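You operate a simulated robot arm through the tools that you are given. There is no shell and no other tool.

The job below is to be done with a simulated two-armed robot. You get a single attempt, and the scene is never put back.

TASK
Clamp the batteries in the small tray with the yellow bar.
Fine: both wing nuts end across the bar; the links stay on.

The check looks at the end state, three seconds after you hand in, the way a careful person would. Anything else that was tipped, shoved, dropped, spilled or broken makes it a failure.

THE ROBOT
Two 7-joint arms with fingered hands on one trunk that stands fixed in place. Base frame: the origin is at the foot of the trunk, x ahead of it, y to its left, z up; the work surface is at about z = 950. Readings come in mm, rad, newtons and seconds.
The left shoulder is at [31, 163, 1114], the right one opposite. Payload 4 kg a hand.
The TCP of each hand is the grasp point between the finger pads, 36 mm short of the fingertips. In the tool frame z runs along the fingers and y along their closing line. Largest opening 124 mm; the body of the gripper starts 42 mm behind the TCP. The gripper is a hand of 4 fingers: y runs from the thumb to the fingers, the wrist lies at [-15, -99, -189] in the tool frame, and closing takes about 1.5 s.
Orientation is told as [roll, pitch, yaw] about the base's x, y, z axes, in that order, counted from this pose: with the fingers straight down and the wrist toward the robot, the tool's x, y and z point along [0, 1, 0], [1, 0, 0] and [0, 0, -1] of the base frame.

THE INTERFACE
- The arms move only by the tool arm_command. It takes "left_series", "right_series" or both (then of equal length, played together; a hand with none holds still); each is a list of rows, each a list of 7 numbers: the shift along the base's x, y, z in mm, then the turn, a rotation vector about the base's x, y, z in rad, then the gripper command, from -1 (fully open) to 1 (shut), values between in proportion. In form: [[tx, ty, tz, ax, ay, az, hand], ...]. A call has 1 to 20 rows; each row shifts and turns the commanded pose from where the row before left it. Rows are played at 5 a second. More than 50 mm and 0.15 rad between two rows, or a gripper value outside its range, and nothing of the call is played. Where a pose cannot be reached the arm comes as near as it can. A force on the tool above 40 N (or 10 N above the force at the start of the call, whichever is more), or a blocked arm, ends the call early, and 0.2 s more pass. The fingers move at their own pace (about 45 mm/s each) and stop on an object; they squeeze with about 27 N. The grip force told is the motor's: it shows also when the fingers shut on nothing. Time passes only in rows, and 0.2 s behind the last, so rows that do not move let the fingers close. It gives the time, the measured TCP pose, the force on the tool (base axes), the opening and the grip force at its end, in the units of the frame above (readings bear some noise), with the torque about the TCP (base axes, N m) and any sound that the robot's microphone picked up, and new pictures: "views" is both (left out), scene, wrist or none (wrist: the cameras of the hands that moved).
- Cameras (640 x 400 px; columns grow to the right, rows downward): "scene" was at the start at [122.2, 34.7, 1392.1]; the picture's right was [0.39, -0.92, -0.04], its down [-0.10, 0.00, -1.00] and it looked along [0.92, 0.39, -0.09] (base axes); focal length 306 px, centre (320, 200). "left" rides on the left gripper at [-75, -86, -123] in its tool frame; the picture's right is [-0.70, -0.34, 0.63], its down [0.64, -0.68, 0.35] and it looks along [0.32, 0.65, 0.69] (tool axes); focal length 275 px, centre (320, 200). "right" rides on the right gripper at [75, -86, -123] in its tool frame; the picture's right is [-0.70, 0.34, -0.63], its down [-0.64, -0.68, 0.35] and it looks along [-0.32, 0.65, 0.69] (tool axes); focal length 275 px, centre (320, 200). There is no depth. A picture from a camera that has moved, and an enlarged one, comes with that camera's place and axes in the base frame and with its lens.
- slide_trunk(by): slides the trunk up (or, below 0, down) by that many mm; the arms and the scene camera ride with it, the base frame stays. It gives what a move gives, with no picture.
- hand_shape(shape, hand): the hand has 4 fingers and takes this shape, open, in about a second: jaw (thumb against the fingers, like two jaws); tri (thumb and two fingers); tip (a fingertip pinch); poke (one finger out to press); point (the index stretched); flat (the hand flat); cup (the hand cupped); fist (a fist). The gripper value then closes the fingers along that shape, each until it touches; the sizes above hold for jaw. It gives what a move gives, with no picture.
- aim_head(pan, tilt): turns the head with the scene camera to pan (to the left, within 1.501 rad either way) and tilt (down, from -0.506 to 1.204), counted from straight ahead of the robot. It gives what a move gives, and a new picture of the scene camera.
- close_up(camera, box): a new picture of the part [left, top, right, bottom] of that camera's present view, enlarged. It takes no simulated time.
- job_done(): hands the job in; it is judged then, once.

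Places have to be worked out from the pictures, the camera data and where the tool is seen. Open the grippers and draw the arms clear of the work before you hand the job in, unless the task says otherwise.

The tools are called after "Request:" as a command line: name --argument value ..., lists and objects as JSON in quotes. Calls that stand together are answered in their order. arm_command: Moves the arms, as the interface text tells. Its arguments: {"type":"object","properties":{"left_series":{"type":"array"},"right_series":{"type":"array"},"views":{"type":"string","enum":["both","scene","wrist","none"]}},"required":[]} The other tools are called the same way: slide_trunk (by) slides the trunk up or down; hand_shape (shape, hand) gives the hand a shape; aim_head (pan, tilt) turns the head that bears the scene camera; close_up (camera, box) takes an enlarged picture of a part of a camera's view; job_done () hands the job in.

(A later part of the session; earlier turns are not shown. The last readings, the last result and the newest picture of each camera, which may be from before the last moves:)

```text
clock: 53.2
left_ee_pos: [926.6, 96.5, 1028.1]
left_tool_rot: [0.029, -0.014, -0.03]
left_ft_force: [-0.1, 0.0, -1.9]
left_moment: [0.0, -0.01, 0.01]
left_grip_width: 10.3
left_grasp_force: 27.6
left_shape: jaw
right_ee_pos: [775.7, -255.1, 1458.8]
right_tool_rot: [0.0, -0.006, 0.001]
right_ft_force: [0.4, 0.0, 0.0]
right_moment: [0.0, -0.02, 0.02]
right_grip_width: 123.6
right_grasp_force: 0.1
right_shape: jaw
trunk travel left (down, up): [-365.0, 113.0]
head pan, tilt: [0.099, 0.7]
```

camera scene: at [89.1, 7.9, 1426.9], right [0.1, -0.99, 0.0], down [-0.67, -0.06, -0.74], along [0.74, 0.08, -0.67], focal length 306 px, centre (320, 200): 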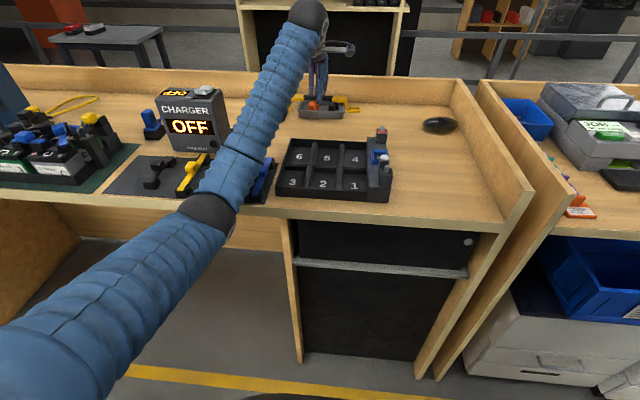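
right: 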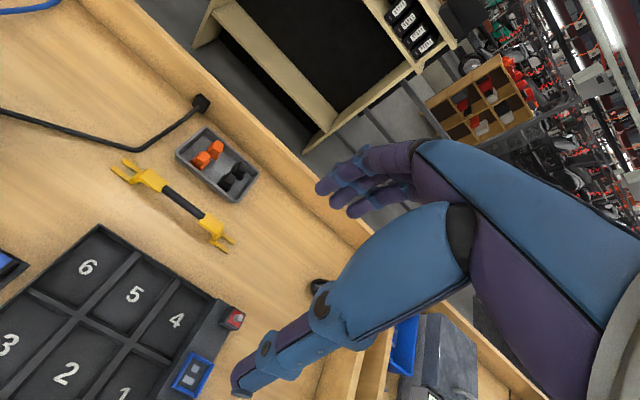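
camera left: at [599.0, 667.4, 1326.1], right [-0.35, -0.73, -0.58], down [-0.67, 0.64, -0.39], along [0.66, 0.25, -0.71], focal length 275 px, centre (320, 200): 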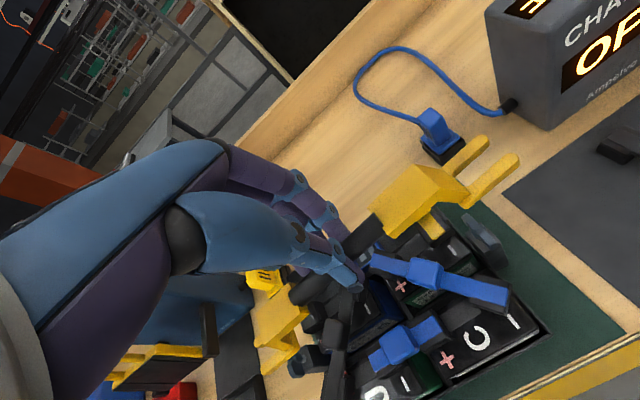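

The sway persists, so something on the left arm is touching. I lift 15 mm to unload it and turn the right hand's camera to look at the left arm from the side.

Request:
arm_command --left_series '[[0, 0, 8, 0, 0, 0, 1], [0, 0, 8, 0, 0, 0, 1], [0, 0, 0, 0, 0, 0, 1], [0, 0, 0, 0, 0, 0, 1], [0, 0, 0, 0, 0, 0, 1], [0, 0, 0, 0, 0, 0, 1], [0, 0, 0, 0, 0, 0, 1], [0, 0, 0, 0, 0, 0, 1]]' --right_series '[[-40, 0, 0, 0, 0, 0.14, -1], [-40, 0, 0, 0, 0, 0.14, -1], [-40, 0, 0, 0, 0, 0.14, -1], [-40, 0, 0, 0, 0, 0.14, -1], [-30, 0, -30, 0, 0, 0.14, -1], [0, 0, -30, 0, 0, 0.14, -1], [0, 0, -30, 0, 0, 0.14, -1], [0, 0, -30, 0, 0, 0.14, -1]]' --views "both"

```text
clock: 55.0
left_ee_pos: [930.2, 96.2, 1033.4]
left_tool_rot: [0.028, 0.001, -0.033]
left_ft_force: [-0.6, 0.2, -2.0]
left_moment: [0.0, 0.03, 0.01]
left_grip_width: 10.2
left_grasp_force: 26.8
left_shape: jaw
right_ee_pos: [592.6, -256.0, 1376.0]
right_tool_rot: [-0.002, -0.002, 0.935]
right_ft_force: [0.6, 0.0, 0.5]
right_moment: [-0.03, 0.02, 0.0]
right_grip_width: 123.7
right_grasp_force: 0.0
right_shape: jaw
right hand out of reach, approached as far as the arm can: row 7, 8
trunk travel left (down, up): [-365.0, 113.0]
head pan, tilt: [0.099, 0.7]
camera scene: at [84.7, 7.5, 1427.3], right [0.1, -1.0, 0.0], down [-0.66, -0.06, -0.75], along [0.74, 0.08, -0.67], focal length 306 px, centre (320, 200)
camera right: at [480.9, -281.0, 1499.6], right [0.76, -0.14, 0.64], down [0.11, -0.93, -0.35], along [0.64, 0.33, -0.69], focal length 275 px, centre (320, 200)
camera left: at [842.0, 20.7, 1154.2], right [-0.36, -0.67, -0.65], down [-0.66, 0.68, -0.33], along [0.66, 0.32, -0.68], focal length 275 px, centre (320, 200)
```

scene: 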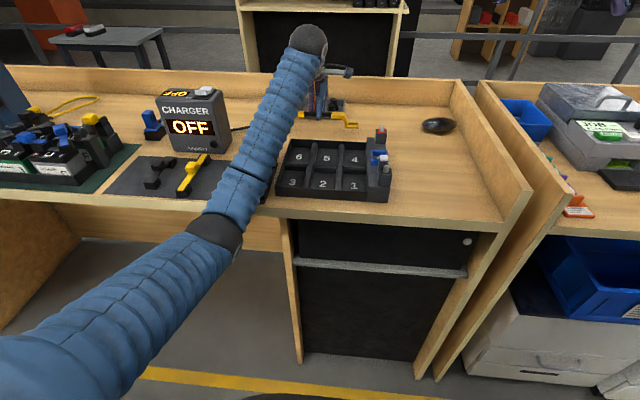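
right: 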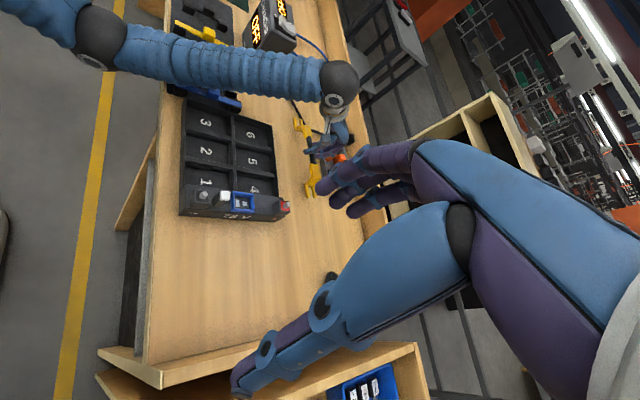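
left: 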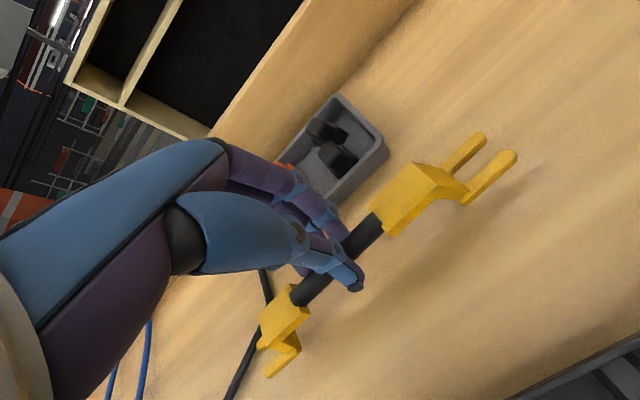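

The forearm passes right above the mat bars; I enlarge this side view.

Request:
close_up --camera "right" --box '[60, 0, 380, 200]'

```text
2.00 times, centred on (220, 100) of right
camera zoom: at [480.9, -281.0, 1499.6], right [0.76, -0.14, 0.64], down [0.11, -0.93, -0.35], along [0.64, 0.33, -0.69], focal length 551 px, centre (520, 400)
```

zoom: 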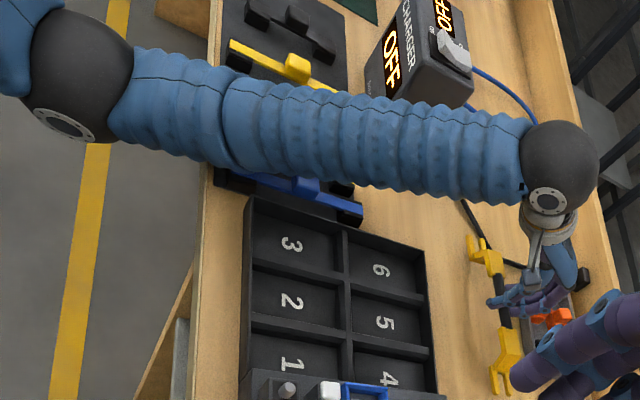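

The elbow sits low (about z 970) and the forearm brushes the table's front edge. I raise the trunk again so the elbow comes higher, and then lower the hand from there.

Request:
slide_trunk --by 112

Request:
arm_command --left_series '[[0, 0, -20, 0, 0, 0, 1], [0, 0, -20, 0, 0, 0, 1], [0, 0, -20, 0, 0, 0, 1], [0, 0, -20, 0, 0, 0, 1], [0, 0, -10, 0, 0, 0, 1], [0, 0, 0, 0, 0, 0, 1]]' --views "both"

```text
clock: 56.5
left_ee_pos: [931.7, 97.5, 1142.6]
left_tool_rot: [0.03, 0.004, -0.032]
left_ft_force: [0.2, 0.2, -1.8]
left_moment: [0.02, 0.02, 0.0]
left_grip_width: 10.6
left_grasp_force: 27.0
left_shape: jaw
right_ee_pos: [599.1, -257.4, 1484.5]
right_tool_rot: [0.001, -0.002, 0.932]
right_ft_force: [0.1, -1.3, -0.5]
right_moment: [0.0, 0.03, 0.01]
right_grip_width: 123.5
right_grasp_force: 0.1
right_shape: jaw
trunk travel left (down, up): [-477.0, 1.0]
head pan, tilt: [0.099, 0.7]
```

```text
clock: 57.9
left_ee_pos: [933.1, 98.1, 1050.4]
left_tool_rot: [0.029, 0.004, -0.031]
left_ft_force: [0.4, -0.2, -1.0]
left_moment: [0.03, 0.0, -0.01]
left_grip_width: 10.1
left_grasp_force: 27.3
left_shape: jaw
right_ee_pos: [597.0, -256.7, 1486.6]
right_tool_rot: [0.001, 0.001, 0.932]
right_ft_force: [0.0, 0.4, 0.5]
right_moment: [0.0, 0.01, 0.0]
right_grip_width: 123.6
right_grasp_force: 0.1
right_shape: jaw
trunk travel left (down, up): [-477.0, 1.0]
head pan, tilt: [0.099, 0.7]
camera scene: at [75.4, 7.9, 1542.4], right [0.1, -1.0, 0.0], down [-0.64, -0.06, -0.76], along [0.76, 0.08, -0.64], focal length 306 px, centre (320, 200)
camera left: at [845.6, 22.1, 1171.6], right [-0.36, -0.67, -0.65], down [-0.66, 0.68, -0.32], along [0.66, 0.32, -0.68], focal length 275 px, centre (320, 200)
```

scene: 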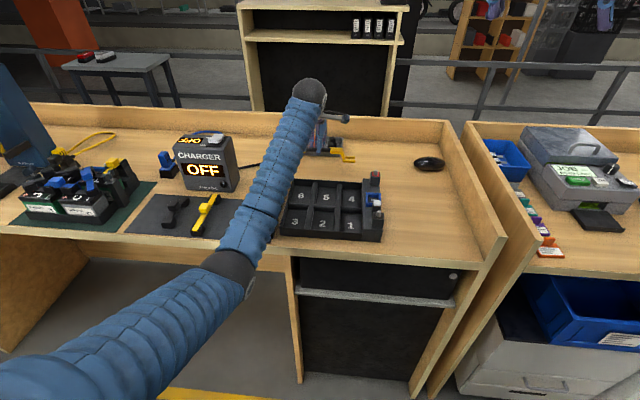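
left: 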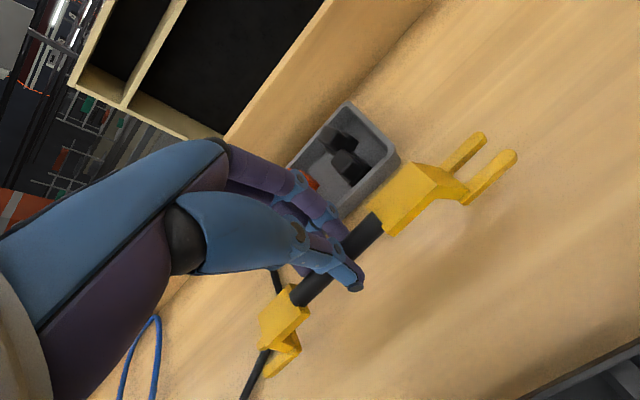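

No sway now at z 1050. I continue lowering to the table in small steps.

Request:
arm_command --left_series '[[0, 0, -12, 0, 0, 0, 1], [0, 0, -12, 0, 0, 0, 1], [0, 0, -6, 0, 0, 0, 1], [0, 0, -3, 0, 0, 0, 1], [0, 0, -2, 0, 0, 0, 1], [0, 0, 0, 0, 0, 0, 1]]' --views "none"

Request:
close_up --camera "scene" --box '[270, 90, 390, 180]'

Request:
close_up --camera "left" --box '[220, 100, 560, 390]'

```text
clock: 59.3
left_ee_pos: [933.8, 96.8, 1016.7]
left_tool_rot: [0.029, 0.003, -0.03]
left_ft_force: [-1.3, 0.0, -0.5]
left_moment: [0.03, 0.01, -0.02]
left_grip_width: 10.4
left_grasp_force: 27.7
left_shape: jaw
right_ee_pos: [597.1, -256.1, 1485.0]
right_tool_rot: [0.001, -0.002, 0.933]
right_ft_force: [0.6, 0.8, -0.1]
right_moment: [-0.02, 0.01, 0.03]
right_grip_width: 123.5
right_grasp_force: 0.1
right_shape: jaw
trunk travel left (down, up): [-477.0, 1.0]
head pan, tilt: [0.099, 0.7]
```

```text
4.44 times, centred on (330, 135) of scene
camera zoom: at [75.4, 7.8, 1542.4], right [0.1, -1.0, 0.0], down [-0.64, -0.06, -0.76], along [0.76, 0.08, -0.64], focal length 1361 px, centre (276, 489)
```

zoom: 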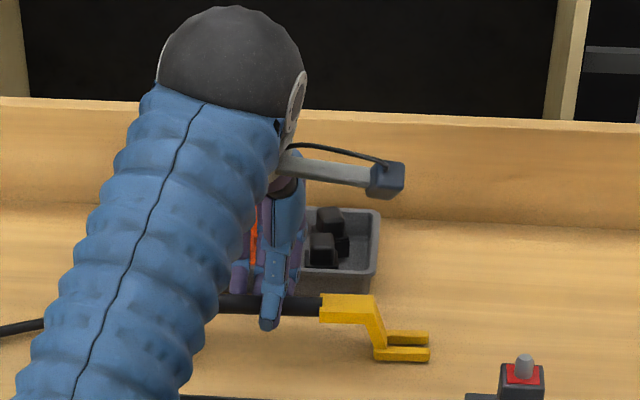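

```text
1.38 times, centred on (390, 245) of left
camera zoom: at [846.2, 21.7, 1137.6], right [-0.36, -0.67, -0.65], down [-0.66, 0.68, -0.32], along [0.66, 0.32, -0.68], focal length 380 px, centre (223, 138)
```

zoom: 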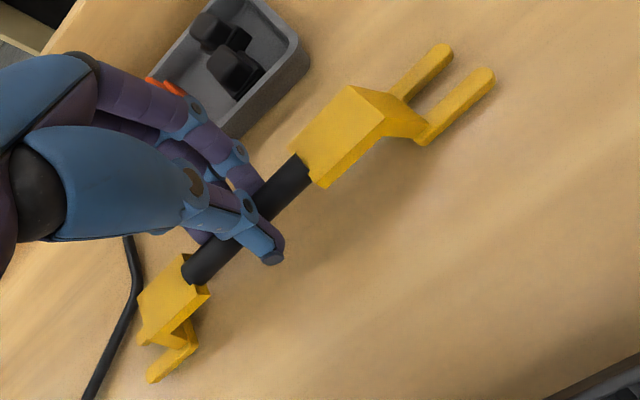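

Almost on the table; two more small steps, then check force.

Request:
arm_command --left_series '[[0, 0, -2, 0, 0, 0, 1], [0, 0, -1.5, 0, 0, 0, 1], [0, 0, 0, 0, 0, 0, 1]]' --views "none"

```text
clock: 60.1
left_ee_pos: [933.7, 97.7, 1013.5]
left_tool_rot: [0.03, 0.004, -0.031]
left_ft_force: [-0.2, 0.5, -1.2]
left_moment: [-0.01, -0.02, 0.02]
left_grip_width: 10.2
left_grasp_force: 27.0
left_shape: jaw
right_ee_pos: [598.0, -257.8, 1485.2]
right_tool_rot: [0.001, -0.002, 0.932]
right_ft_force: [-1.0, 0.2, 1.3]
right_moment: [-0.04, -0.01, 0.01]
right_grip_width: 123.7
right_grasp_force: 0.1
right_shape: jaw
trunk travel left (down, up): [-477.0, 1.0]
head pan, tilt: [0.099, 0.7]
```

Still no contact force. I continue in 1.5 mm steps.

Request:
arm_command --left_series '[[0, 0, -1.5, 0, 0, 0, 1], [0, 0, -1.5, 0, 0, 0, 1], [0, 0, 0, 0, 0, 0, 1]]' --views "none"

Request:
close_up --camera "left" --box '[420, 110, 540, 200]'

Request:
close_up --camera "left" --box '[240, 290, 340, 390]'

```text
clock: 60.9
left_ee_pos: [933.4, 96.5, 1012.4]
left_tool_rot: [0.029, 0.001, -0.032]
left_ft_force: [2.6, 0.9, 9.7]
left_moment: [0.01, -0.11, -0.04]
left_grip_width: 10.3
left_grasp_force: 26.7
left_shape: jaw
right_ee_pos: [596.6, -256.6, 1485.3]
right_tool_rot: [0.0, 0.0, 0.932]
right_ft_force: [0.0, 0.1, 0.4]
right_moment: [0.03, 0.05, 0.0]
right_grip_width: 124.0
right_grasp_force: 0.0
right_shape: jaw
trunk travel left (down, up): [-477.0, 1.0]
head pan, tilt: [0.099, 0.7]
```

```text
4.44 times, centred on (480, 155) of left
camera zoom: at [844.8, 21.5, 1132.9], right [-0.36, -0.67, -0.65], down [-0.66, 0.68, -0.33], along [0.66, 0.32, -0.68], focal length 1224 px, centre (-391, 400)
```

zoom: 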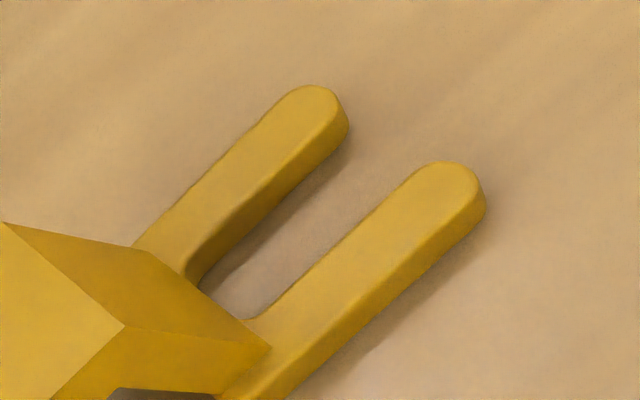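

```text
4.00 times, centred on (290, 340) of left
camera zoom: at [844.8, 21.5, 1132.9], right [-0.36, -0.67, -0.65], down [-0.66, 0.68, -0.33], along [0.66, 0.32, -0.68], focal length 1101 px, centre (440, -360)
```

zoom: 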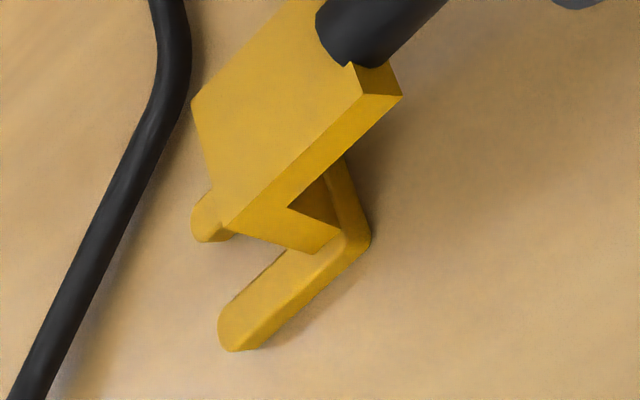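

Contact (about 10 N): the bar stands on the table. I open the fingers partly and lift the hand straight up.

Request:
arm_command --left_series '[[0, 0, 1, 0, 0, 0, 0.7], [0, 0, 0, 0, 0, 0, 0.5], [0, 0, 0, 0, 0, 0, 0.2], [0, 0, 0, 0, 0, 0, 0.2], [0, 0, 0, 0, 0, 0, 0.2], [0, 0, 15, 0, 0, 0, 0.2], [0, 0, 30, 0, 0, 0, 0.2], [0, 0, 40, 0, 0, 0, 0], [0, 0, 40, 0, 0, 0, 0]]' --views "both"

Request:
close_up --camera "left" --box '[300, 100, 640, 340]'

```text
clock: 62.9
left_ee_pos: [933.9, 96.9, 1136.9]
left_tool_rot: [0.029, 0.003, -0.031]
left_ft_force: [0.0, -0.4, 0.1]
left_moment: [0.02, -0.03, -0.02]
left_grip_width: 61.6
left_grasp_force: 0.1
left_shape: jaw
right_ee_pos: [598.0, -257.9, 1485.0]
right_tool_rot: [0.001, 0.0, 0.932]
right_ft_force: [0.5, 0.2, -0.7]
right_moment: [0.0, -0.02, -0.01]
right_grip_width: 123.7
right_grasp_force: 0.1
right_shape: jaw
trunk travel left (down, up): [-477.0, 1.0]
head pan, tilt: [0.099, 0.7]
camera scene: at [75.0, 7.7, 1542.5], right [0.1, -1.0, 0.0], down [-0.64, -0.06, -0.76], along [0.76, 0.08, -0.64], focal length 306 px, centre (320, 200)
camera left: at [845.9, 21.4, 1257.7], right [-0.36, -0.67, -0.65], down [-0.66, 0.68, -0.32], along [0.66, 0.32, -0.68], focal length 275 px, centre (320, 200)
```

scene: 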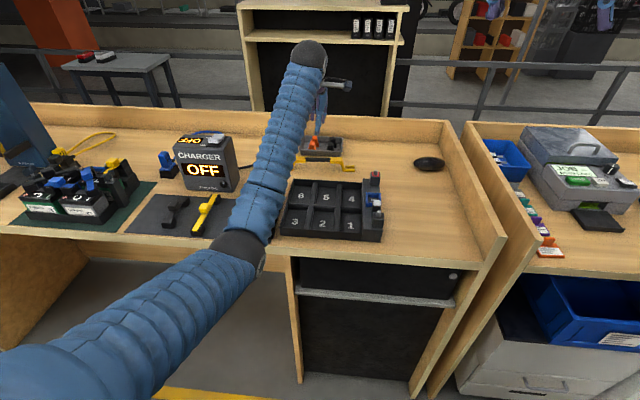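
left: 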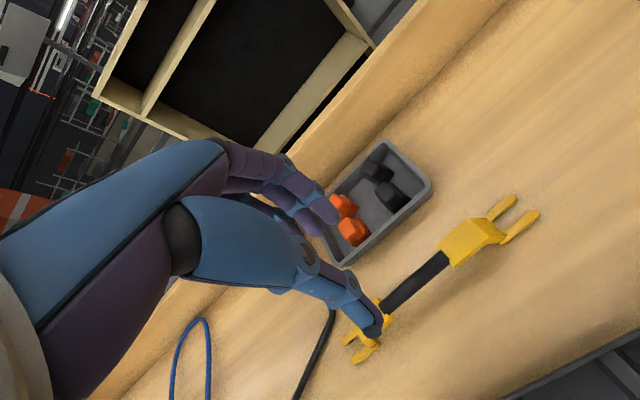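

```text
1.67 times, centred on (470, 220) of left
camera zoom: at [845.9, 21.4, 1257.7], right [-0.36, -0.67, -0.65], down [-0.66, 0.68, -0.32], along [0.66, 0.32, -0.68], focal length 459 px, centre (70, 167)
```

zoom: 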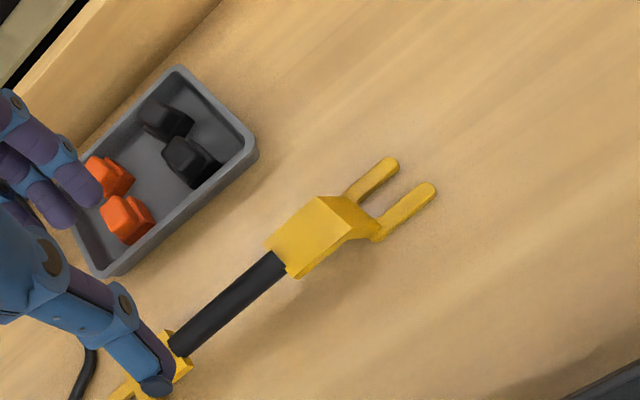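

The bar is back on the table upright. I level the hand and swing to above the pack, then take the poke shape and look at where the finger is.

Request:
arm_command --left_series '[[-20, 0, 40, -0.029, 0, 0.031, 0], [-30, 5, 35, 0, 0, 0, 0], [-35, 10, 30, 0, 0, 0, 0], [-40, 20, 20, 0, 0, 0, -0.3], [-40, 25, 10, 0, 0, 0, -0.6], [-35, 33, 0, 0, 0, 0, -1], [-25, 42, 0, 0, 0, 0, -1], [-15, 45, 0, 0, 0, 0, -1], [-5, 48, 0, 0, 0, 0, -1], [0, 48, 0, 0, 0, 0, -1], [0, 48, 0, 0, 0, 0, -1], [0, 48, 0, 0, 0, 0, -1], [0, 48, 0, 0, 0, 0, -1], [0, 48, 0, 0, 0, 0, -1], [0, 48, 0, 0, 0, 0, -1], [0, 30, 0, 0, 0, 0, -1]]' --views "none"

Request:
hand_shape --hand "left" --shape "poke"

Request:
aim_head --pan 0.8 --tilt 0.6

Request:
close_up --camera "left" --box '[0, 0, 640, 400]'

```text
clock: 66.3
left_ee_pos: [687.5, 641.9, 1273.5]
left_tool_rot: [0.0, 0.001, 0.0]
left_ft_force: [-0.4, -0.6, -0.6]
left_moment: [-0.03, 0.03, -0.01]
left_grip_width: 123.7
left_grasp_force: 0.0
left_shape: jaw
right_ee_pos: [597.1, -257.4, 1486.0]
right_tool_rot: [0.001, -0.001, 0.931]
right_ft_force: [0.7, 0.1, -0.6]
right_moment: [-0.01, 0.01, -0.01]
right_grip_width: 123.6
right_grasp_force: 0.0
right_shape: jaw
trunk travel left (down, up): [-477.0, 1.0]
head pan, tilt: [0.099, 0.7]
```

```text
clock: 67.2
left_ee_pos: [688.0, 641.6, 1272.7]
left_tool_rot: [0.0, 0.003, 0.0]
left_ft_force: [-0.3, 0.0, 0.1]
left_moment: [0.03, -0.03, -0.01]
left_grip_width: 0.2
left_grasp_force: 0.0
left_shape: poke
right_ee_pos: [598.6, -257.4, 1485.7]
right_tool_rot: [0.0, 0.001, 0.932]
right_ft_force: [0.1, 0.6, 0.2]
right_moment: [-0.01, 0.01, -0.02]
right_grip_width: 123.8
right_grasp_force: 0.0
right_shape: jaw
trunk travel left (down, up): [-477.0, 1.0]
head pan, tilt: [0.099, 0.7]
```

```text
clock: 68.2
left_ee_pos: [688.0, 640.6, 1273.3]
left_tool_rot: [0.0, 0.004, 0.0]
left_ft_force: [-0.2, -0.4, 0.7]
left_moment: [-0.03, 0.03, 0.03]
left_grip_width: 0.0
left_grasp_force: 0.1
left_shape: poke
right_ee_pos: [597.3, -257.5, 1485.7]
right_tool_rot: [0.0, 0.0, 0.932]
right_ft_force: [0.8, -0.5, 0.8]
right_moment: [0.01, 0.0, -0.03]
right_grip_width: 123.9
right_grasp_force: 0.0
right_shape: jaw
trunk travel left (down, up): [-477.0, 1.0]
head pan, tilt: [0.799, 0.6]
camera scene: at [52.4, 63.1, 1551.0], right [0.72, -0.7, 0.0], down [-0.39, -0.4, -0.82], along [0.58, 0.59, -0.57], focal length 306 px, centre (320, 200)
```

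scene: 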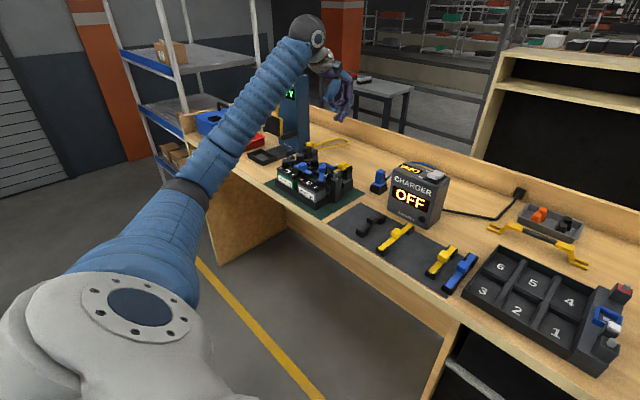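

```text
1.00 times, centred on (320, 200) of left (not enlarged: the box is as wide or as high as the picture)
camera zoom: at [602.5, 566.3, 1395.5], right [-0.34, -0.7, -0.63], down [-0.68, 0.65, -0.34], along [0.65, 0.32, -0.69], focal length 275 px, centre (320, 200)
```

zoom: 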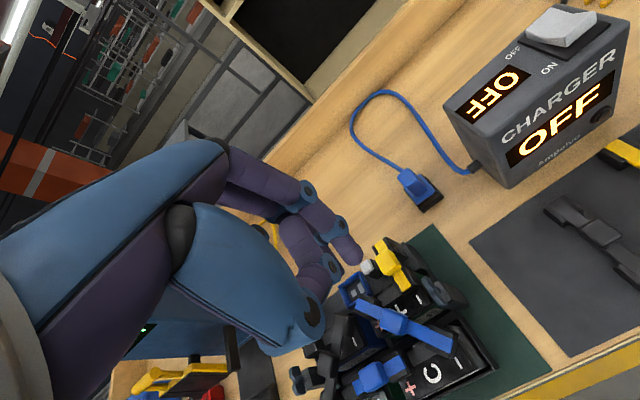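

I zoom on the hand to find the poke fingertip.

Request:
close_up --camera "scene" --box '[280, 30, 376, 130]'

Request:
close_up --camera "left" --box '[240, 150, 440, 350]'

```text
4.00 times, centred on (328, 80) of scene
camera zoom: at [52.4, 63.1, 1551.0], right [0.72, -0.7, 0.0], down [-0.39, -0.4, -0.82], along [0.58, 0.59, -0.57], focal length 1225 px, centre (288, 680)
```

zoom: 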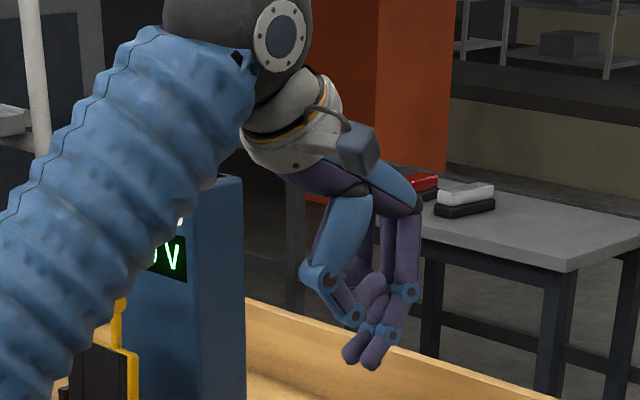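

```text
2.00 times, centred on (340, 250) of left
camera zoom: at [602.5, 566.3, 1395.5], right [-0.34, -0.7, -0.63], down [-0.68, 0.65, -0.34], along [0.65, 0.32, -0.69], focal length 551 px, centre (280, 100)
```

zoom: 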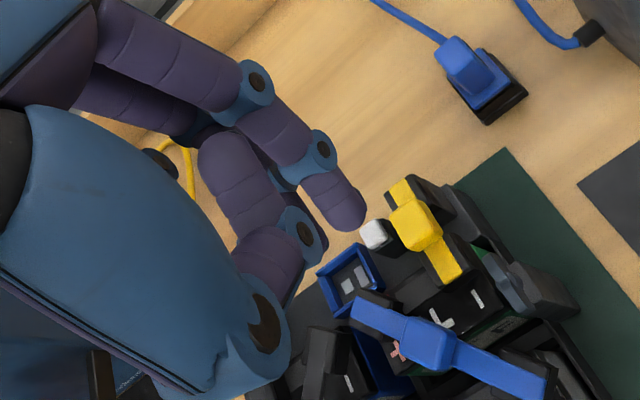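

In poke the fingers curl together, with the tip only about 18 mm below the TCP. I try the point shape, which should give one slim straight finger.

Request:
hand_shape --hand "left" --shape "point"

Request:
close_up --camera "scene" --box '[280, 30, 376, 130]'

Request:
close_up --camera "left" --box '[140, 100, 460, 350]'

```text
clock: 69.1
left_ee_pos: [688.9, 641.5, 1273.7]
left_tool_rot: [-0.001, 0.003, 0.001]
left_ft_force: [0.1, -0.2, 0.3]
left_moment: [-0.01, 0.01, 0.01]
left_grip_width: 116.3
left_grasp_force: 0.1
left_shape: point
right_ee_pos: [598.0, -256.5, 1484.7]
right_tool_rot: [0.0, 0.0, 0.932]
right_ft_force: [-0.2, 0.3, 0.6]
right_moment: [0.01, 0.0, -0.01]
right_grip_width: 123.6
right_grasp_force: 0.1
right_shape: jaw
trunk travel left (down, up): [-477.0, 1.0]
head pan, tilt: [0.799, 0.6]
```

```text
4.00 times, centred on (328, 80) of scene
camera zoom: at [52.4, 63.1, 1551.1], right [0.72, -0.7, 0.0], down [-0.39, -0.41, -0.82], along [0.58, 0.59, -0.57], focal length 1225 px, centre (288, 680)
```

zoom: 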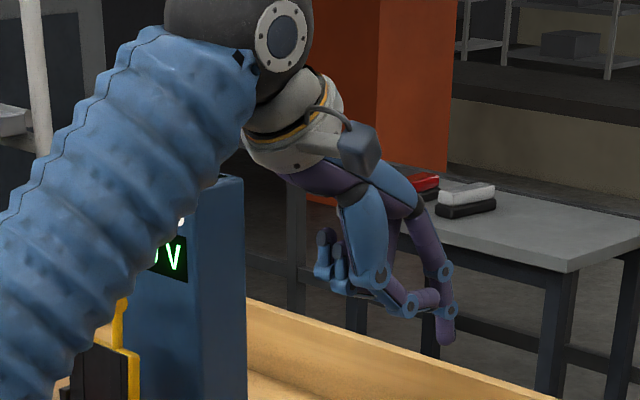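

```text
1.60 times, centred on (300, 225) of left
camera zoom: at [602.5, 566.3, 1395.6], right [-0.34, -0.7, -0.63], down [-0.68, 0.65, -0.34], along [0.65, 0.32, -0.69], focal length 440 px, centre (352, 160)
```

zoom: 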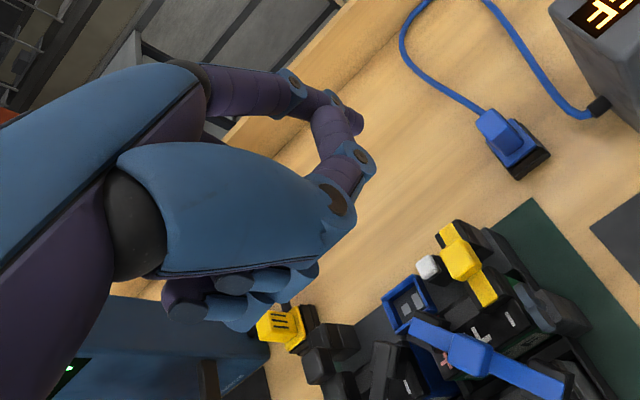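

The pointing index tip is triangulated at TCP + [73, -17, -28] — slim and good for pushing a wing. I pitch the hand 0.25 rad for clearance and bring the tip near [680, 628, 1110], outside the near post, and check it.

Request:
arm_command --left_series '[[-25, 0, 0, 0, 0.125, 0, -1], [-25, 2, 0, 0, 0.125, 0, -1], [-22, 2, -20, 0, 0, 0, -1], [0, 0, -35, 0, 0, 0, -1], [0, 0, -35, 0, 0, 0, -1], [0, 0, -28, 0, 0, 0, -1], [0, 0, 0, 0, 0, 0, -1]]' --views "both"

Request:
close_up --camera "scene" --box '[270, 110, 382, 200]'

Request:
close_up --camera "left" --box '[280, 60, 520, 260]'

```text
clock: 70.7
left_ee_pos: [617.0, 646.6, 1154.4]
left_tool_rot: [0.0, 0.251, -0.001]
left_ft_force: [0.3, -0.7, -0.2]
left_moment: [0.02, 0.03, -0.01]
left_grip_width: 116.0
left_grasp_force: 0.1
left_shape: point
right_ee_pos: [598.1, -258.0, 1485.4]
right_tool_rot: [0.0, 0.0, 0.932]
right_ft_force: [0.3, -0.6, -0.4]
right_moment: [-0.01, 0.0, 0.02]
right_grip_width: 123.7
right_grasp_force: 0.0
right_shape: jaw
trunk travel left (down, up): [-477.0, 1.0]
head pan, tilt: [0.799, 0.6]
camera scene: at [52.8, 62.7, 1551.1], right [0.72, -0.7, 0.0], down [-0.39, -0.4, -0.82], along [0.57, 0.59, -0.57], focal length 306 px, centre (320, 200)
camera left: at [565.4, 571.6, 1293.5], right [-0.48, -0.7, -0.53], down [-0.75, 0.65, -0.16], along [0.46, 0.32, -0.83], focal length 275 px, centre (320, 200)
```

scene: 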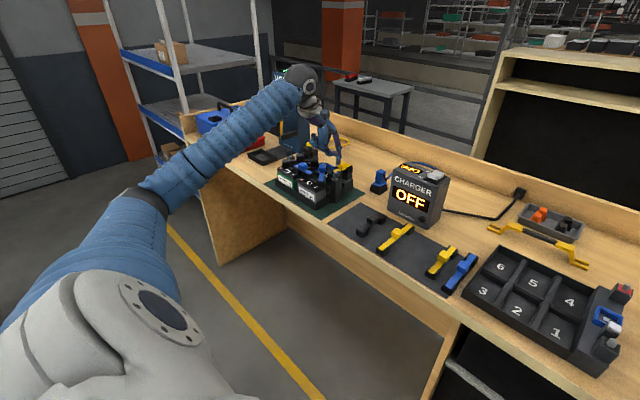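
left: 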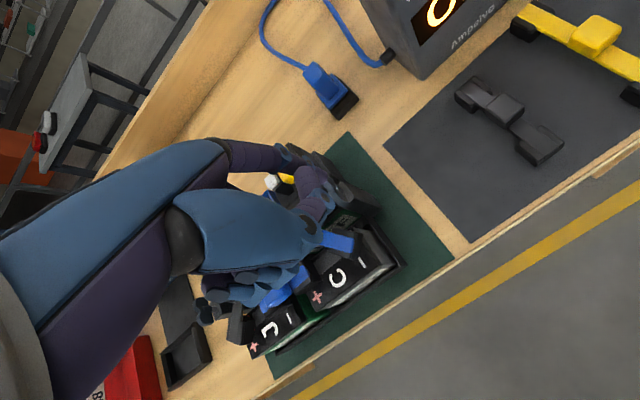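

```text
4.44 times, centred on (326, 155) of scene
camera zoom: at [52.8, 62.7, 1551.1], right [0.72, -0.7, 0.0], down [-0.39, -0.4, -0.82], along [0.57, 0.59, -0.57], focal length 1361 px, centre (293, 400)
```

zoom: 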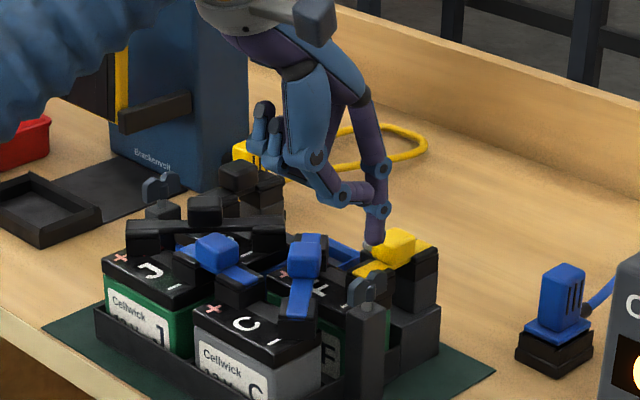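

```text
2.00 times, centred on (400, 160) of left
camera zoom: at [565.4, 571.6, 1293.5], right [-0.48, -0.7, -0.53], down [-0.75, 0.65, -0.16], along [0.46, 0.32, -0.83], focal length 551 px, centre (160, 280)
```

zoom: 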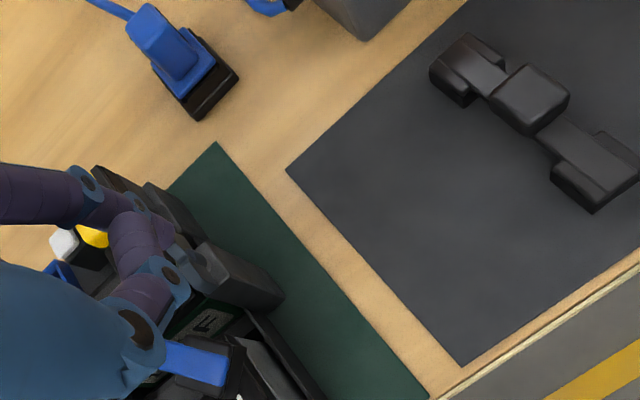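

The fingertip is seen at about [681, 629.5, 1106], as predicted (thumb ~38 mm above the tip). I go down to wing height outside the near post.

Request:
arm_command --left_series '[[0, -3, -15, 0, 0, 0, -1], [0, 0, -18, 0, 0, 0, -1], [0, 0, -16, 0, 0, 0, -1], [0, 0, 0, 0, 0, 0, -1]]' --views "none"

Request:
close_up --camera "scene" --box '[310, 150, 366, 190]'

```text
clock: 71.7
left_ee_pos: [616.8, 643.2, 1104.9]
left_tool_rot: [0.001, 0.253, 0.0]
left_ft_force: [0.2, 0.0, 0.0]
left_moment: [-0.02, 0.01, 0.02]
left_grip_width: 116.4
left_grasp_force: 0.1
left_shape: point
right_ee_pos: [596.9, -257.6, 1486.0]
right_tool_rot: [-0.001, 0.001, 0.932]
right_ft_force: [-0.2, -0.2, -0.7]
right_moment: [-0.01, 0.01, 0.0]
right_grip_width: 123.6
right_grasp_force: 0.0
right_shape: jaw
trunk travel left (down, up): [-477.0, 1.0]
head pan, tilt: [0.799, 0.6]
```

```text
10.00 times, centred on (338, 170) of scene
camera zoom: at [52.4, 62.9, 1551.1], right [0.72, -0.7, 0.0], down [-0.39, -0.4, -0.82], along [0.58, 0.59, -0.57], focal length 3062 px, centre (140, 500)
```

zoom: 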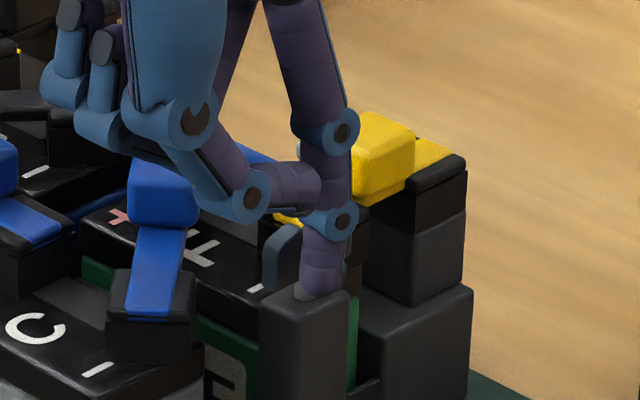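

The finger stands just outside the near nut at wing height. I push in +y by 16 mm and check the force and the wing.

Request:
arm_command --left_series '[[0, 4, 0, 0, 0, 0, -1], [0, 4, 0, 0, 0, 0, -1], [0, 4, 0, 0, 0, 0, -1], [0, 4, 0, 0, 0, 0, -1]]' --views "none"

Request:
close_up --camera "scene" --box '[310, 150, 366, 190]'

```text
clock: 72.7
left_ee_pos: [614.2, 659.5, 1106.3]
left_tool_rot: [-0.001, 0.253, -0.002]
left_ft_force: [-0.5, -10.2, -2.9]
left_moment: [-0.32, 0.18, -0.61]
left_grip_width: 0.0
left_grasp_force: 0.1
left_shape: point
right_ee_pos: [597.1, -258.8, 1485.7]
right_tool_rot: [0.0, 0.0, 0.933]
right_ft_force: [0.3, -0.7, 0.0]
right_moment: [0.05, 0.01, 0.02]
right_grip_width: 124.0
right_grasp_force: 0.0
right_shape: jaw
trunk travel left (down, up): [-477.0, 1.0]
head pan, tilt: [0.799, 0.6]
```

```text
10.00 times, centred on (338, 170) of scene
camera zoom: at [52.4, 62.0, 1551.1], right [0.72, -0.7, 0.0], down [-0.39, -0.4, -0.83], along [0.58, 0.59, -0.56], focal length 3062 px, centre (140, 500)
```

zoom: 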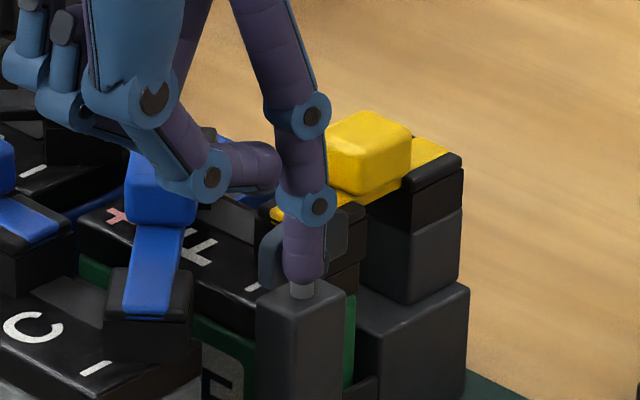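

The finger bends against the wing at about 10 N and the nut has not turned, and pushing harder could shove the pack. I back off and will instead pinch the wings and twist, which gives a pure torque.

Request:
arm_command --left_series '[[0, -8, 0, 0, 0, 0, -1], [0, -12, 0, 0, 0, 0, -1], [0, 0, 20, 0, 0, 0, -1], [0, 0, 40, 0, 0, 0, -1], [0, 0, 40, 0, -0.125, 0, -1], [0, 0, 20, 0, -0.125, 0, -1]]' --views "none"

Request:
hand_shape --hand "left" --shape "tip"

Request:
close_up --camera "scene" --box '[260, 60, 388, 200]'

```text
clock: 74.1
left_ee_pos: [615.9, 640.8, 1225.6]
left_tool_rot: [0.001, 0.0, 0.0]
left_ft_force: [-0.3, -0.2, 0.4]
left_moment: [-0.02, 0.0, 0.03]
left_grip_width: 0.0
left_grasp_force: 0.0
left_shape: point
right_ee_pos: [596.1, -257.3, 1486.0]
right_tool_rot: [0.0, 0.0, 0.933]
right_ft_force: [0.0, -0.1, 0.3]
right_moment: [0.01, -0.02, -0.03]
right_grip_width: 123.9
right_grasp_force: 0.1
right_shape: jaw
trunk travel left (down, up): [-477.0, 1.0]
head pan, tilt: [0.799, 0.6]
```

```text
clock: 75.0
left_ee_pos: [616.8, 639.7, 1224.7]
left_tool_rot: [-0.001, 0.003, -0.001]
left_ft_force: [-0.4, 0.7, 0.3]
left_moment: [0.0, -0.03, -0.04]
left_grip_width: 123.8
left_grasp_force: 0.0
left_shape: tip
right_ee_pos: [597.1, -256.5, 1486.1]
right_tool_rot: [0.002, 0.0, 0.932]
right_ft_force: [-0.1, -0.7, 1.0]
right_moment: [0.01, -0.02, 0.0]
right_grip_width: 123.9
right_grasp_force: 0.0
right_shape: jaw
trunk travel left (down, up): [-477.0, 1.0]
head pan, tilt: [0.799, 0.6]
```

```text
2.86 times, centred on (324, 130) of scene
camera zoom: at [52.0, 63.2, 1551.1], right [0.72, -0.7, 0.0], down [-0.39, -0.41, -0.82], along [0.58, 0.59, -0.57], focal length 875 px, centre (309, 400)
```

zoom: 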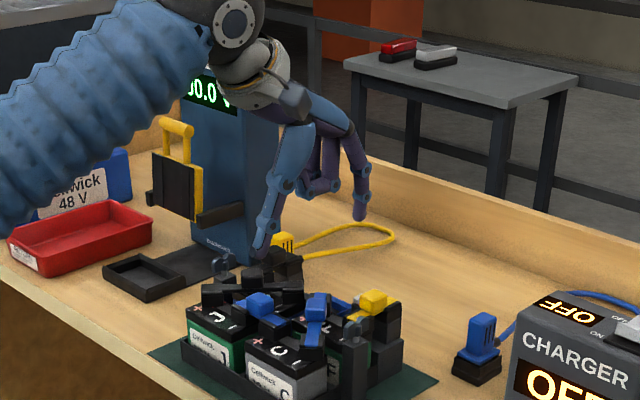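

In the tip shape the thumb and index oppose each other. I close them to a narrow gap here in free air to find the pinch point.

Request:
arm_command --left_series '[[0, 0, 0, 0, 0, 0, 0.7], [0, 0, 0, 0, 0, 0, 0.7], [0, 0, 0, 0, 0, 0, 0.7], [0, 0, 0, 0, 0, 0, 0.7], [0, 0, 0, 0, 0, 0, 0.7]]' --views "none"

Request:
close_up --camera "scene" --box '[290, 70, 402, 160]'

Request:
close_up --camera "left" --box '[220, 120, 480, 360]'

```text
clock: 76.2
left_ee_pos: [616.9, 639.6, 1224.2]
left_tool_rot: [-0.002, 0.004, 0.0]
left_ft_force: [-0.2, -0.6, 0.9]
left_moment: [0.04, 0.02, -0.04]
left_grip_width: 21.4
left_grasp_force: 0.0
left_shape: tip
right_ee_pos: [596.6, -256.9, 1485.9]
right_tool_rot: [0.0, 0.001, 0.934]
right_ft_force: [0.9, -0.5, -0.6]
right_moment: [0.01, -0.03, 0.0]
right_grip_width: 123.8
right_grasp_force: 0.0
right_shape: jaw
trunk travel left (down, up): [-477.0, 1.0]
head pan, tilt: [0.799, 0.6]
```

```text
4.44 times, centred on (346, 115) of scene
camera zoom: at [52.3, 63.1, 1551.1], right [0.72, -0.7, 0.0], down [-0.39, -0.41, -0.82], along [0.58, 0.59, -0.57], focal length 1361 px, centre (204, 578)
```

zoom: 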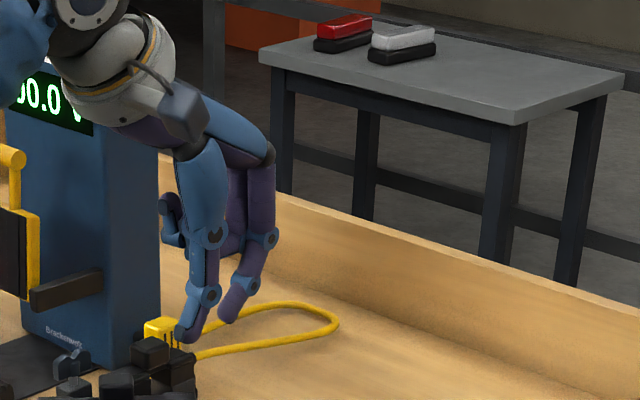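

```text
1.67 times, centred on (350, 240) of left
camera zoom: at [531.5, 565.3, 1347.5], right [-0.34, -0.7, -0.63], down [-0.68, 0.65, -0.34], along [0.65, 0.32, -0.69], focal length 459 px, centre (270, 133)
```

zoom: 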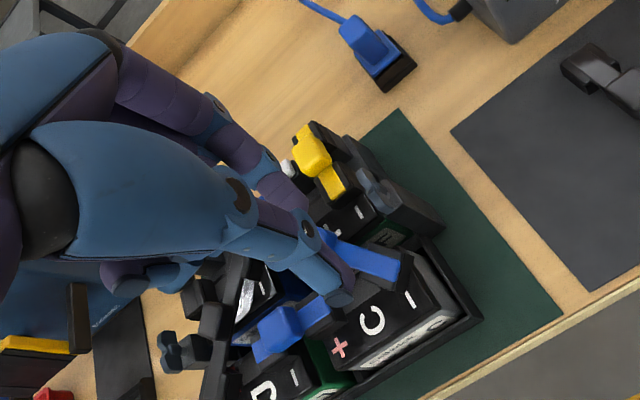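

Thumb and index alone would give little torque; the jaw (thumb against three fingers spread along the wing) gives more. I switch to jaw, go above the near nut and turn to yaw about 1.54 at a safe height.

Request:
hand_shape --hand "left" --shape "jaw"

Request:
arm_command --left_series '[[25, 1, 20, 0, 0, 0.1, 0], [25, 1, 20, 0, 0, 0.14, 0.3], [26, 1, 20, 0, 0, 0.14, 0.55], [0, 0, 0, 0, 0, 0.14, 0.55], [0, 0, 0, 0, 0, 0.14, 0.55], [0, 0, 0, 0, 0, 0.14, 0.55], [0, 0, 0, 0, 0, 0.14, 0.55], [0, 0, 0, 0, 0, 0.14, 0.55]]' --views "none"

Request:
arm_command --left_series '[[0, 0, 0, 0, 0, 0.14, 0.55], [0, 0, 0, 0, 0, 0.14, 0.55], [0, 0, 0, 0, 0, 0.14, 0.55], [0, 0, 0, 0, 0, 0.06, 0.55], [0, 0, 0, 0, 0, 0, 0.55]]' --views "none"

```text
clock: 77.1
left_ee_pos: [617.5, 641.3, 1225.1]
left_tool_rot: [0.001, 0.003, -0.001]
left_ft_force: [0.6, -1.4, 0.1]
left_moment: [0.03, -0.02, -0.01]
left_grip_width: 123.6
left_grasp_force: 0.1
left_shape: jaw
right_ee_pos: [597.6, -257.7, 1486.0]
right_tool_rot: [-0.001, 0.0, 0.933]
right_ft_force: [-0.2, 1.0, 0.8]
right_moment: [0.05, 0.03, 0.01]
right_grip_width: 123.7
right_grasp_force: 0.0
right_shape: jaw
trunk travel left (down, up): [-477.0, 1.0]
head pan, tilt: [0.799, 0.6]
```

```text
clock: 78.9
left_ee_pos: [689.6, 643.8, 1286.7]
left_tool_rot: [0.0, 0.001, 1.083]
left_ft_force: [0.2, 0.2, 0.2]
left_moment: [0.02, -0.01, 0.02]
left_grip_width: 28.2
left_grasp_force: 0.1
left_shape: jaw
right_ee_pos: [596.5, -257.4, 1485.6]
right_tool_rot: [-0.002, 0.0, 0.931]
right_ft_force: [0.4, 1.2, 0.4]
right_moment: [-0.01, -0.02, 0.01]
right_grip_width: 123.7
right_grasp_force: 0.0
right_shape: jaw
trunk travel left (down, up): [-477.0, 1.0]
head pan, tilt: [0.799, 0.6]
```

```text
clock: 80.1
left_ee_pos: [690.5, 645.2, 1283.8]
left_tool_rot: [0.002, 0.002, 1.56]
left_ft_force: [-0.4, 1.0, -0.2]
left_moment: [-0.03, 0.02, 0.02]
left_grip_width: 27.9
left_grasp_force: 0.0
left_shape: jaw
right_ee_pos: [599.0, -255.5, 1486.1]
right_tool_rot: [0.0, 0.001, 0.934]
right_ft_force: [1.1, 0.3, 0.6]
right_moment: [-0.05, 0.01, -0.02]
right_grip_width: 123.6
right_grasp_force: 0.1
right_shape: jaw
trunk travel left (down, up): [-477.0, 1.0]
head pan, tilt: [0.799, 0.6]
```

Yaw 1.56 held. I descend in stages, checking that the arm still holds pose.

Request:
arm_command --left_series '[[1, -1, -30, 0, 0, 0, 0.55], [0, 0, -30, 0, 0, 0, 0.55], [0, 0, -30, 0, 0, 0, 0.55], [0, 0, 0, 0, 0, 0, 0.55]]' --views "none"

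Request:
arm_command --left_series '[[0, 0, -25, 0, 0, 0, 0.55], [0, 0, -25, 0, 0, 0, 0.55], [0, 0, -20, 0, 0, 0, 0.55], [0, 0, 0, 0, 0, 0, 0.55]]' --views "both"

Request:
close_up --camera "scene" --box '[280, 100, 392, 200]'

Request:
close_up --camera "left" --box '[280, 160, 540, 390]'

```text
clock: 81.1
left_ee_pos: [692.3, 642.2, 1195.4]
left_tool_rot: [-0.001, 0.002, 1.56]
left_ft_force: [-0.7, -0.3, 0.1]
left_moment: [-0.05, 0.01, -0.03]
left_grip_width: 28.0
left_grasp_force: 0.0
left_shape: jaw
right_ee_pos: [597.2, -257.1, 1484.9]
right_tool_rot: [0.0, 0.001, 0.931]
right_ft_force: [-0.6, 0.2, 0.4]
right_moment: [0.0, -0.02, 0.0]
right_grip_width: 123.5
right_grasp_force: 0.0
right_shape: jaw
trunk travel left (down, up): [-477.0, 1.0]
head pan, tilt: [0.799, 0.6]
```

```text
clock: 82.1
left_ee_pos: [692.1, 642.9, 1124.4]
left_tool_rot: [-0.001, 0.001, 1.561]
left_ft_force: [0.3, -0.2, -0.7]
left_moment: [0.01, -0.03, -0.01]
left_grip_width: 27.8
left_grasp_force: 0.1
left_shape: jaw
right_ee_pos: [596.7, -256.4, 1484.5]
right_tool_rot: [-0.001, 0.001, 0.931]
right_ft_force: [0.4, 0.2, 0.0]
right_moment: [-0.01, -0.02, 0.02]
right_grip_width: 123.9
right_grasp_force: 0.0
right_shape: jaw
trunk travel left (down, up): [-477.0, 1.0]
head pan, tilt: [0.799, 0.6]
camera scene: at [52.2, 63.0, 1551.1], right [0.72, -0.7, 0.0], down [-0.39, -0.41, -0.82], along [0.58, 0.59, -0.57], focal length 306 px, centre (320, 200)
camera left: at [765.5, 556.1, 1247.7], right [0.69, -0.35, -0.63], down [-0.65, -0.68, -0.34], along [-0.31, 0.65, -0.69], focal length 275 px, centre (320, 200)
```

scene: 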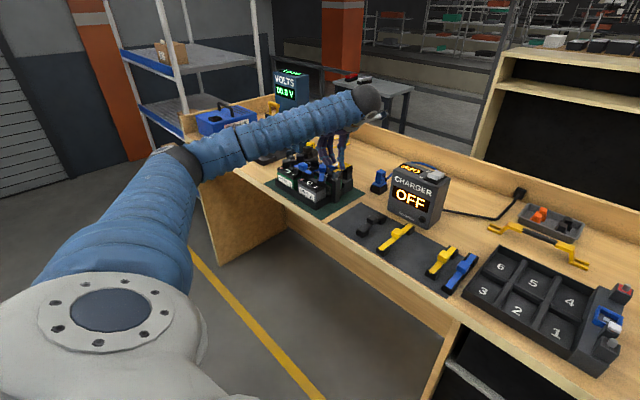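
left: 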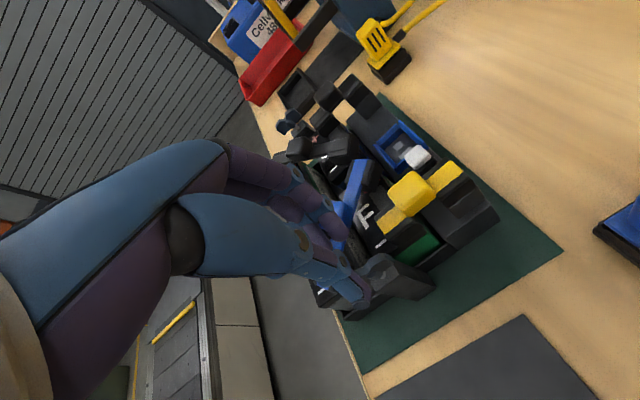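

```text
4.00 times, centred on (336, 150) of scene
camera zoom: at [52.2, 63.0, 1551.1], right [0.72, -0.7, 0.0], down [-0.39, -0.41, -0.82], along [0.58, 0.59, -0.57], focal length 1225 px, centre (256, 400)
```

zoom: 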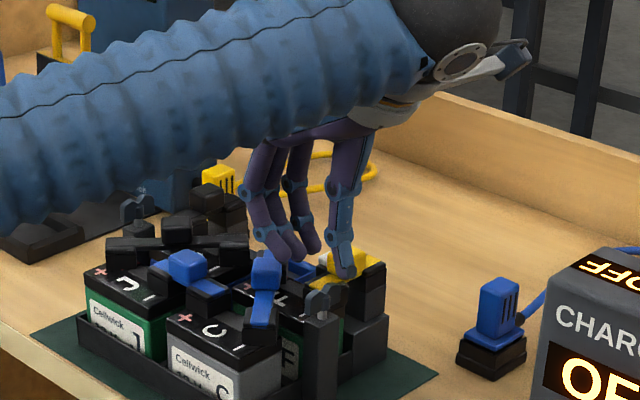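

```text
1.74 times, centred on (410, 275) of left
camera zoom: at [765.5, 556.1, 1247.7], right [0.69, -0.35, -0.63], down [-0.65, -0.68, -0.34], along [-0.31, 0.65, -0.69], focal length 479 px, centre (164, 70)
```

zoom: 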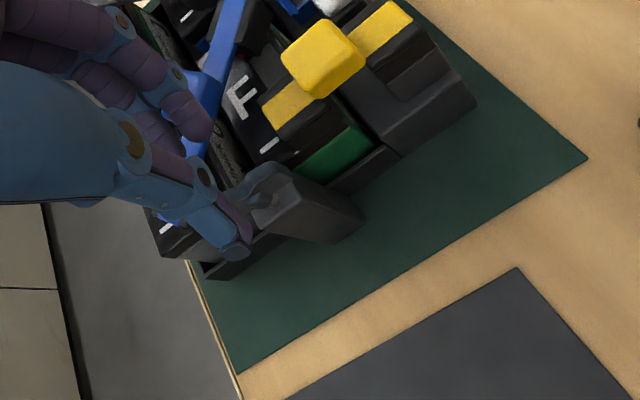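

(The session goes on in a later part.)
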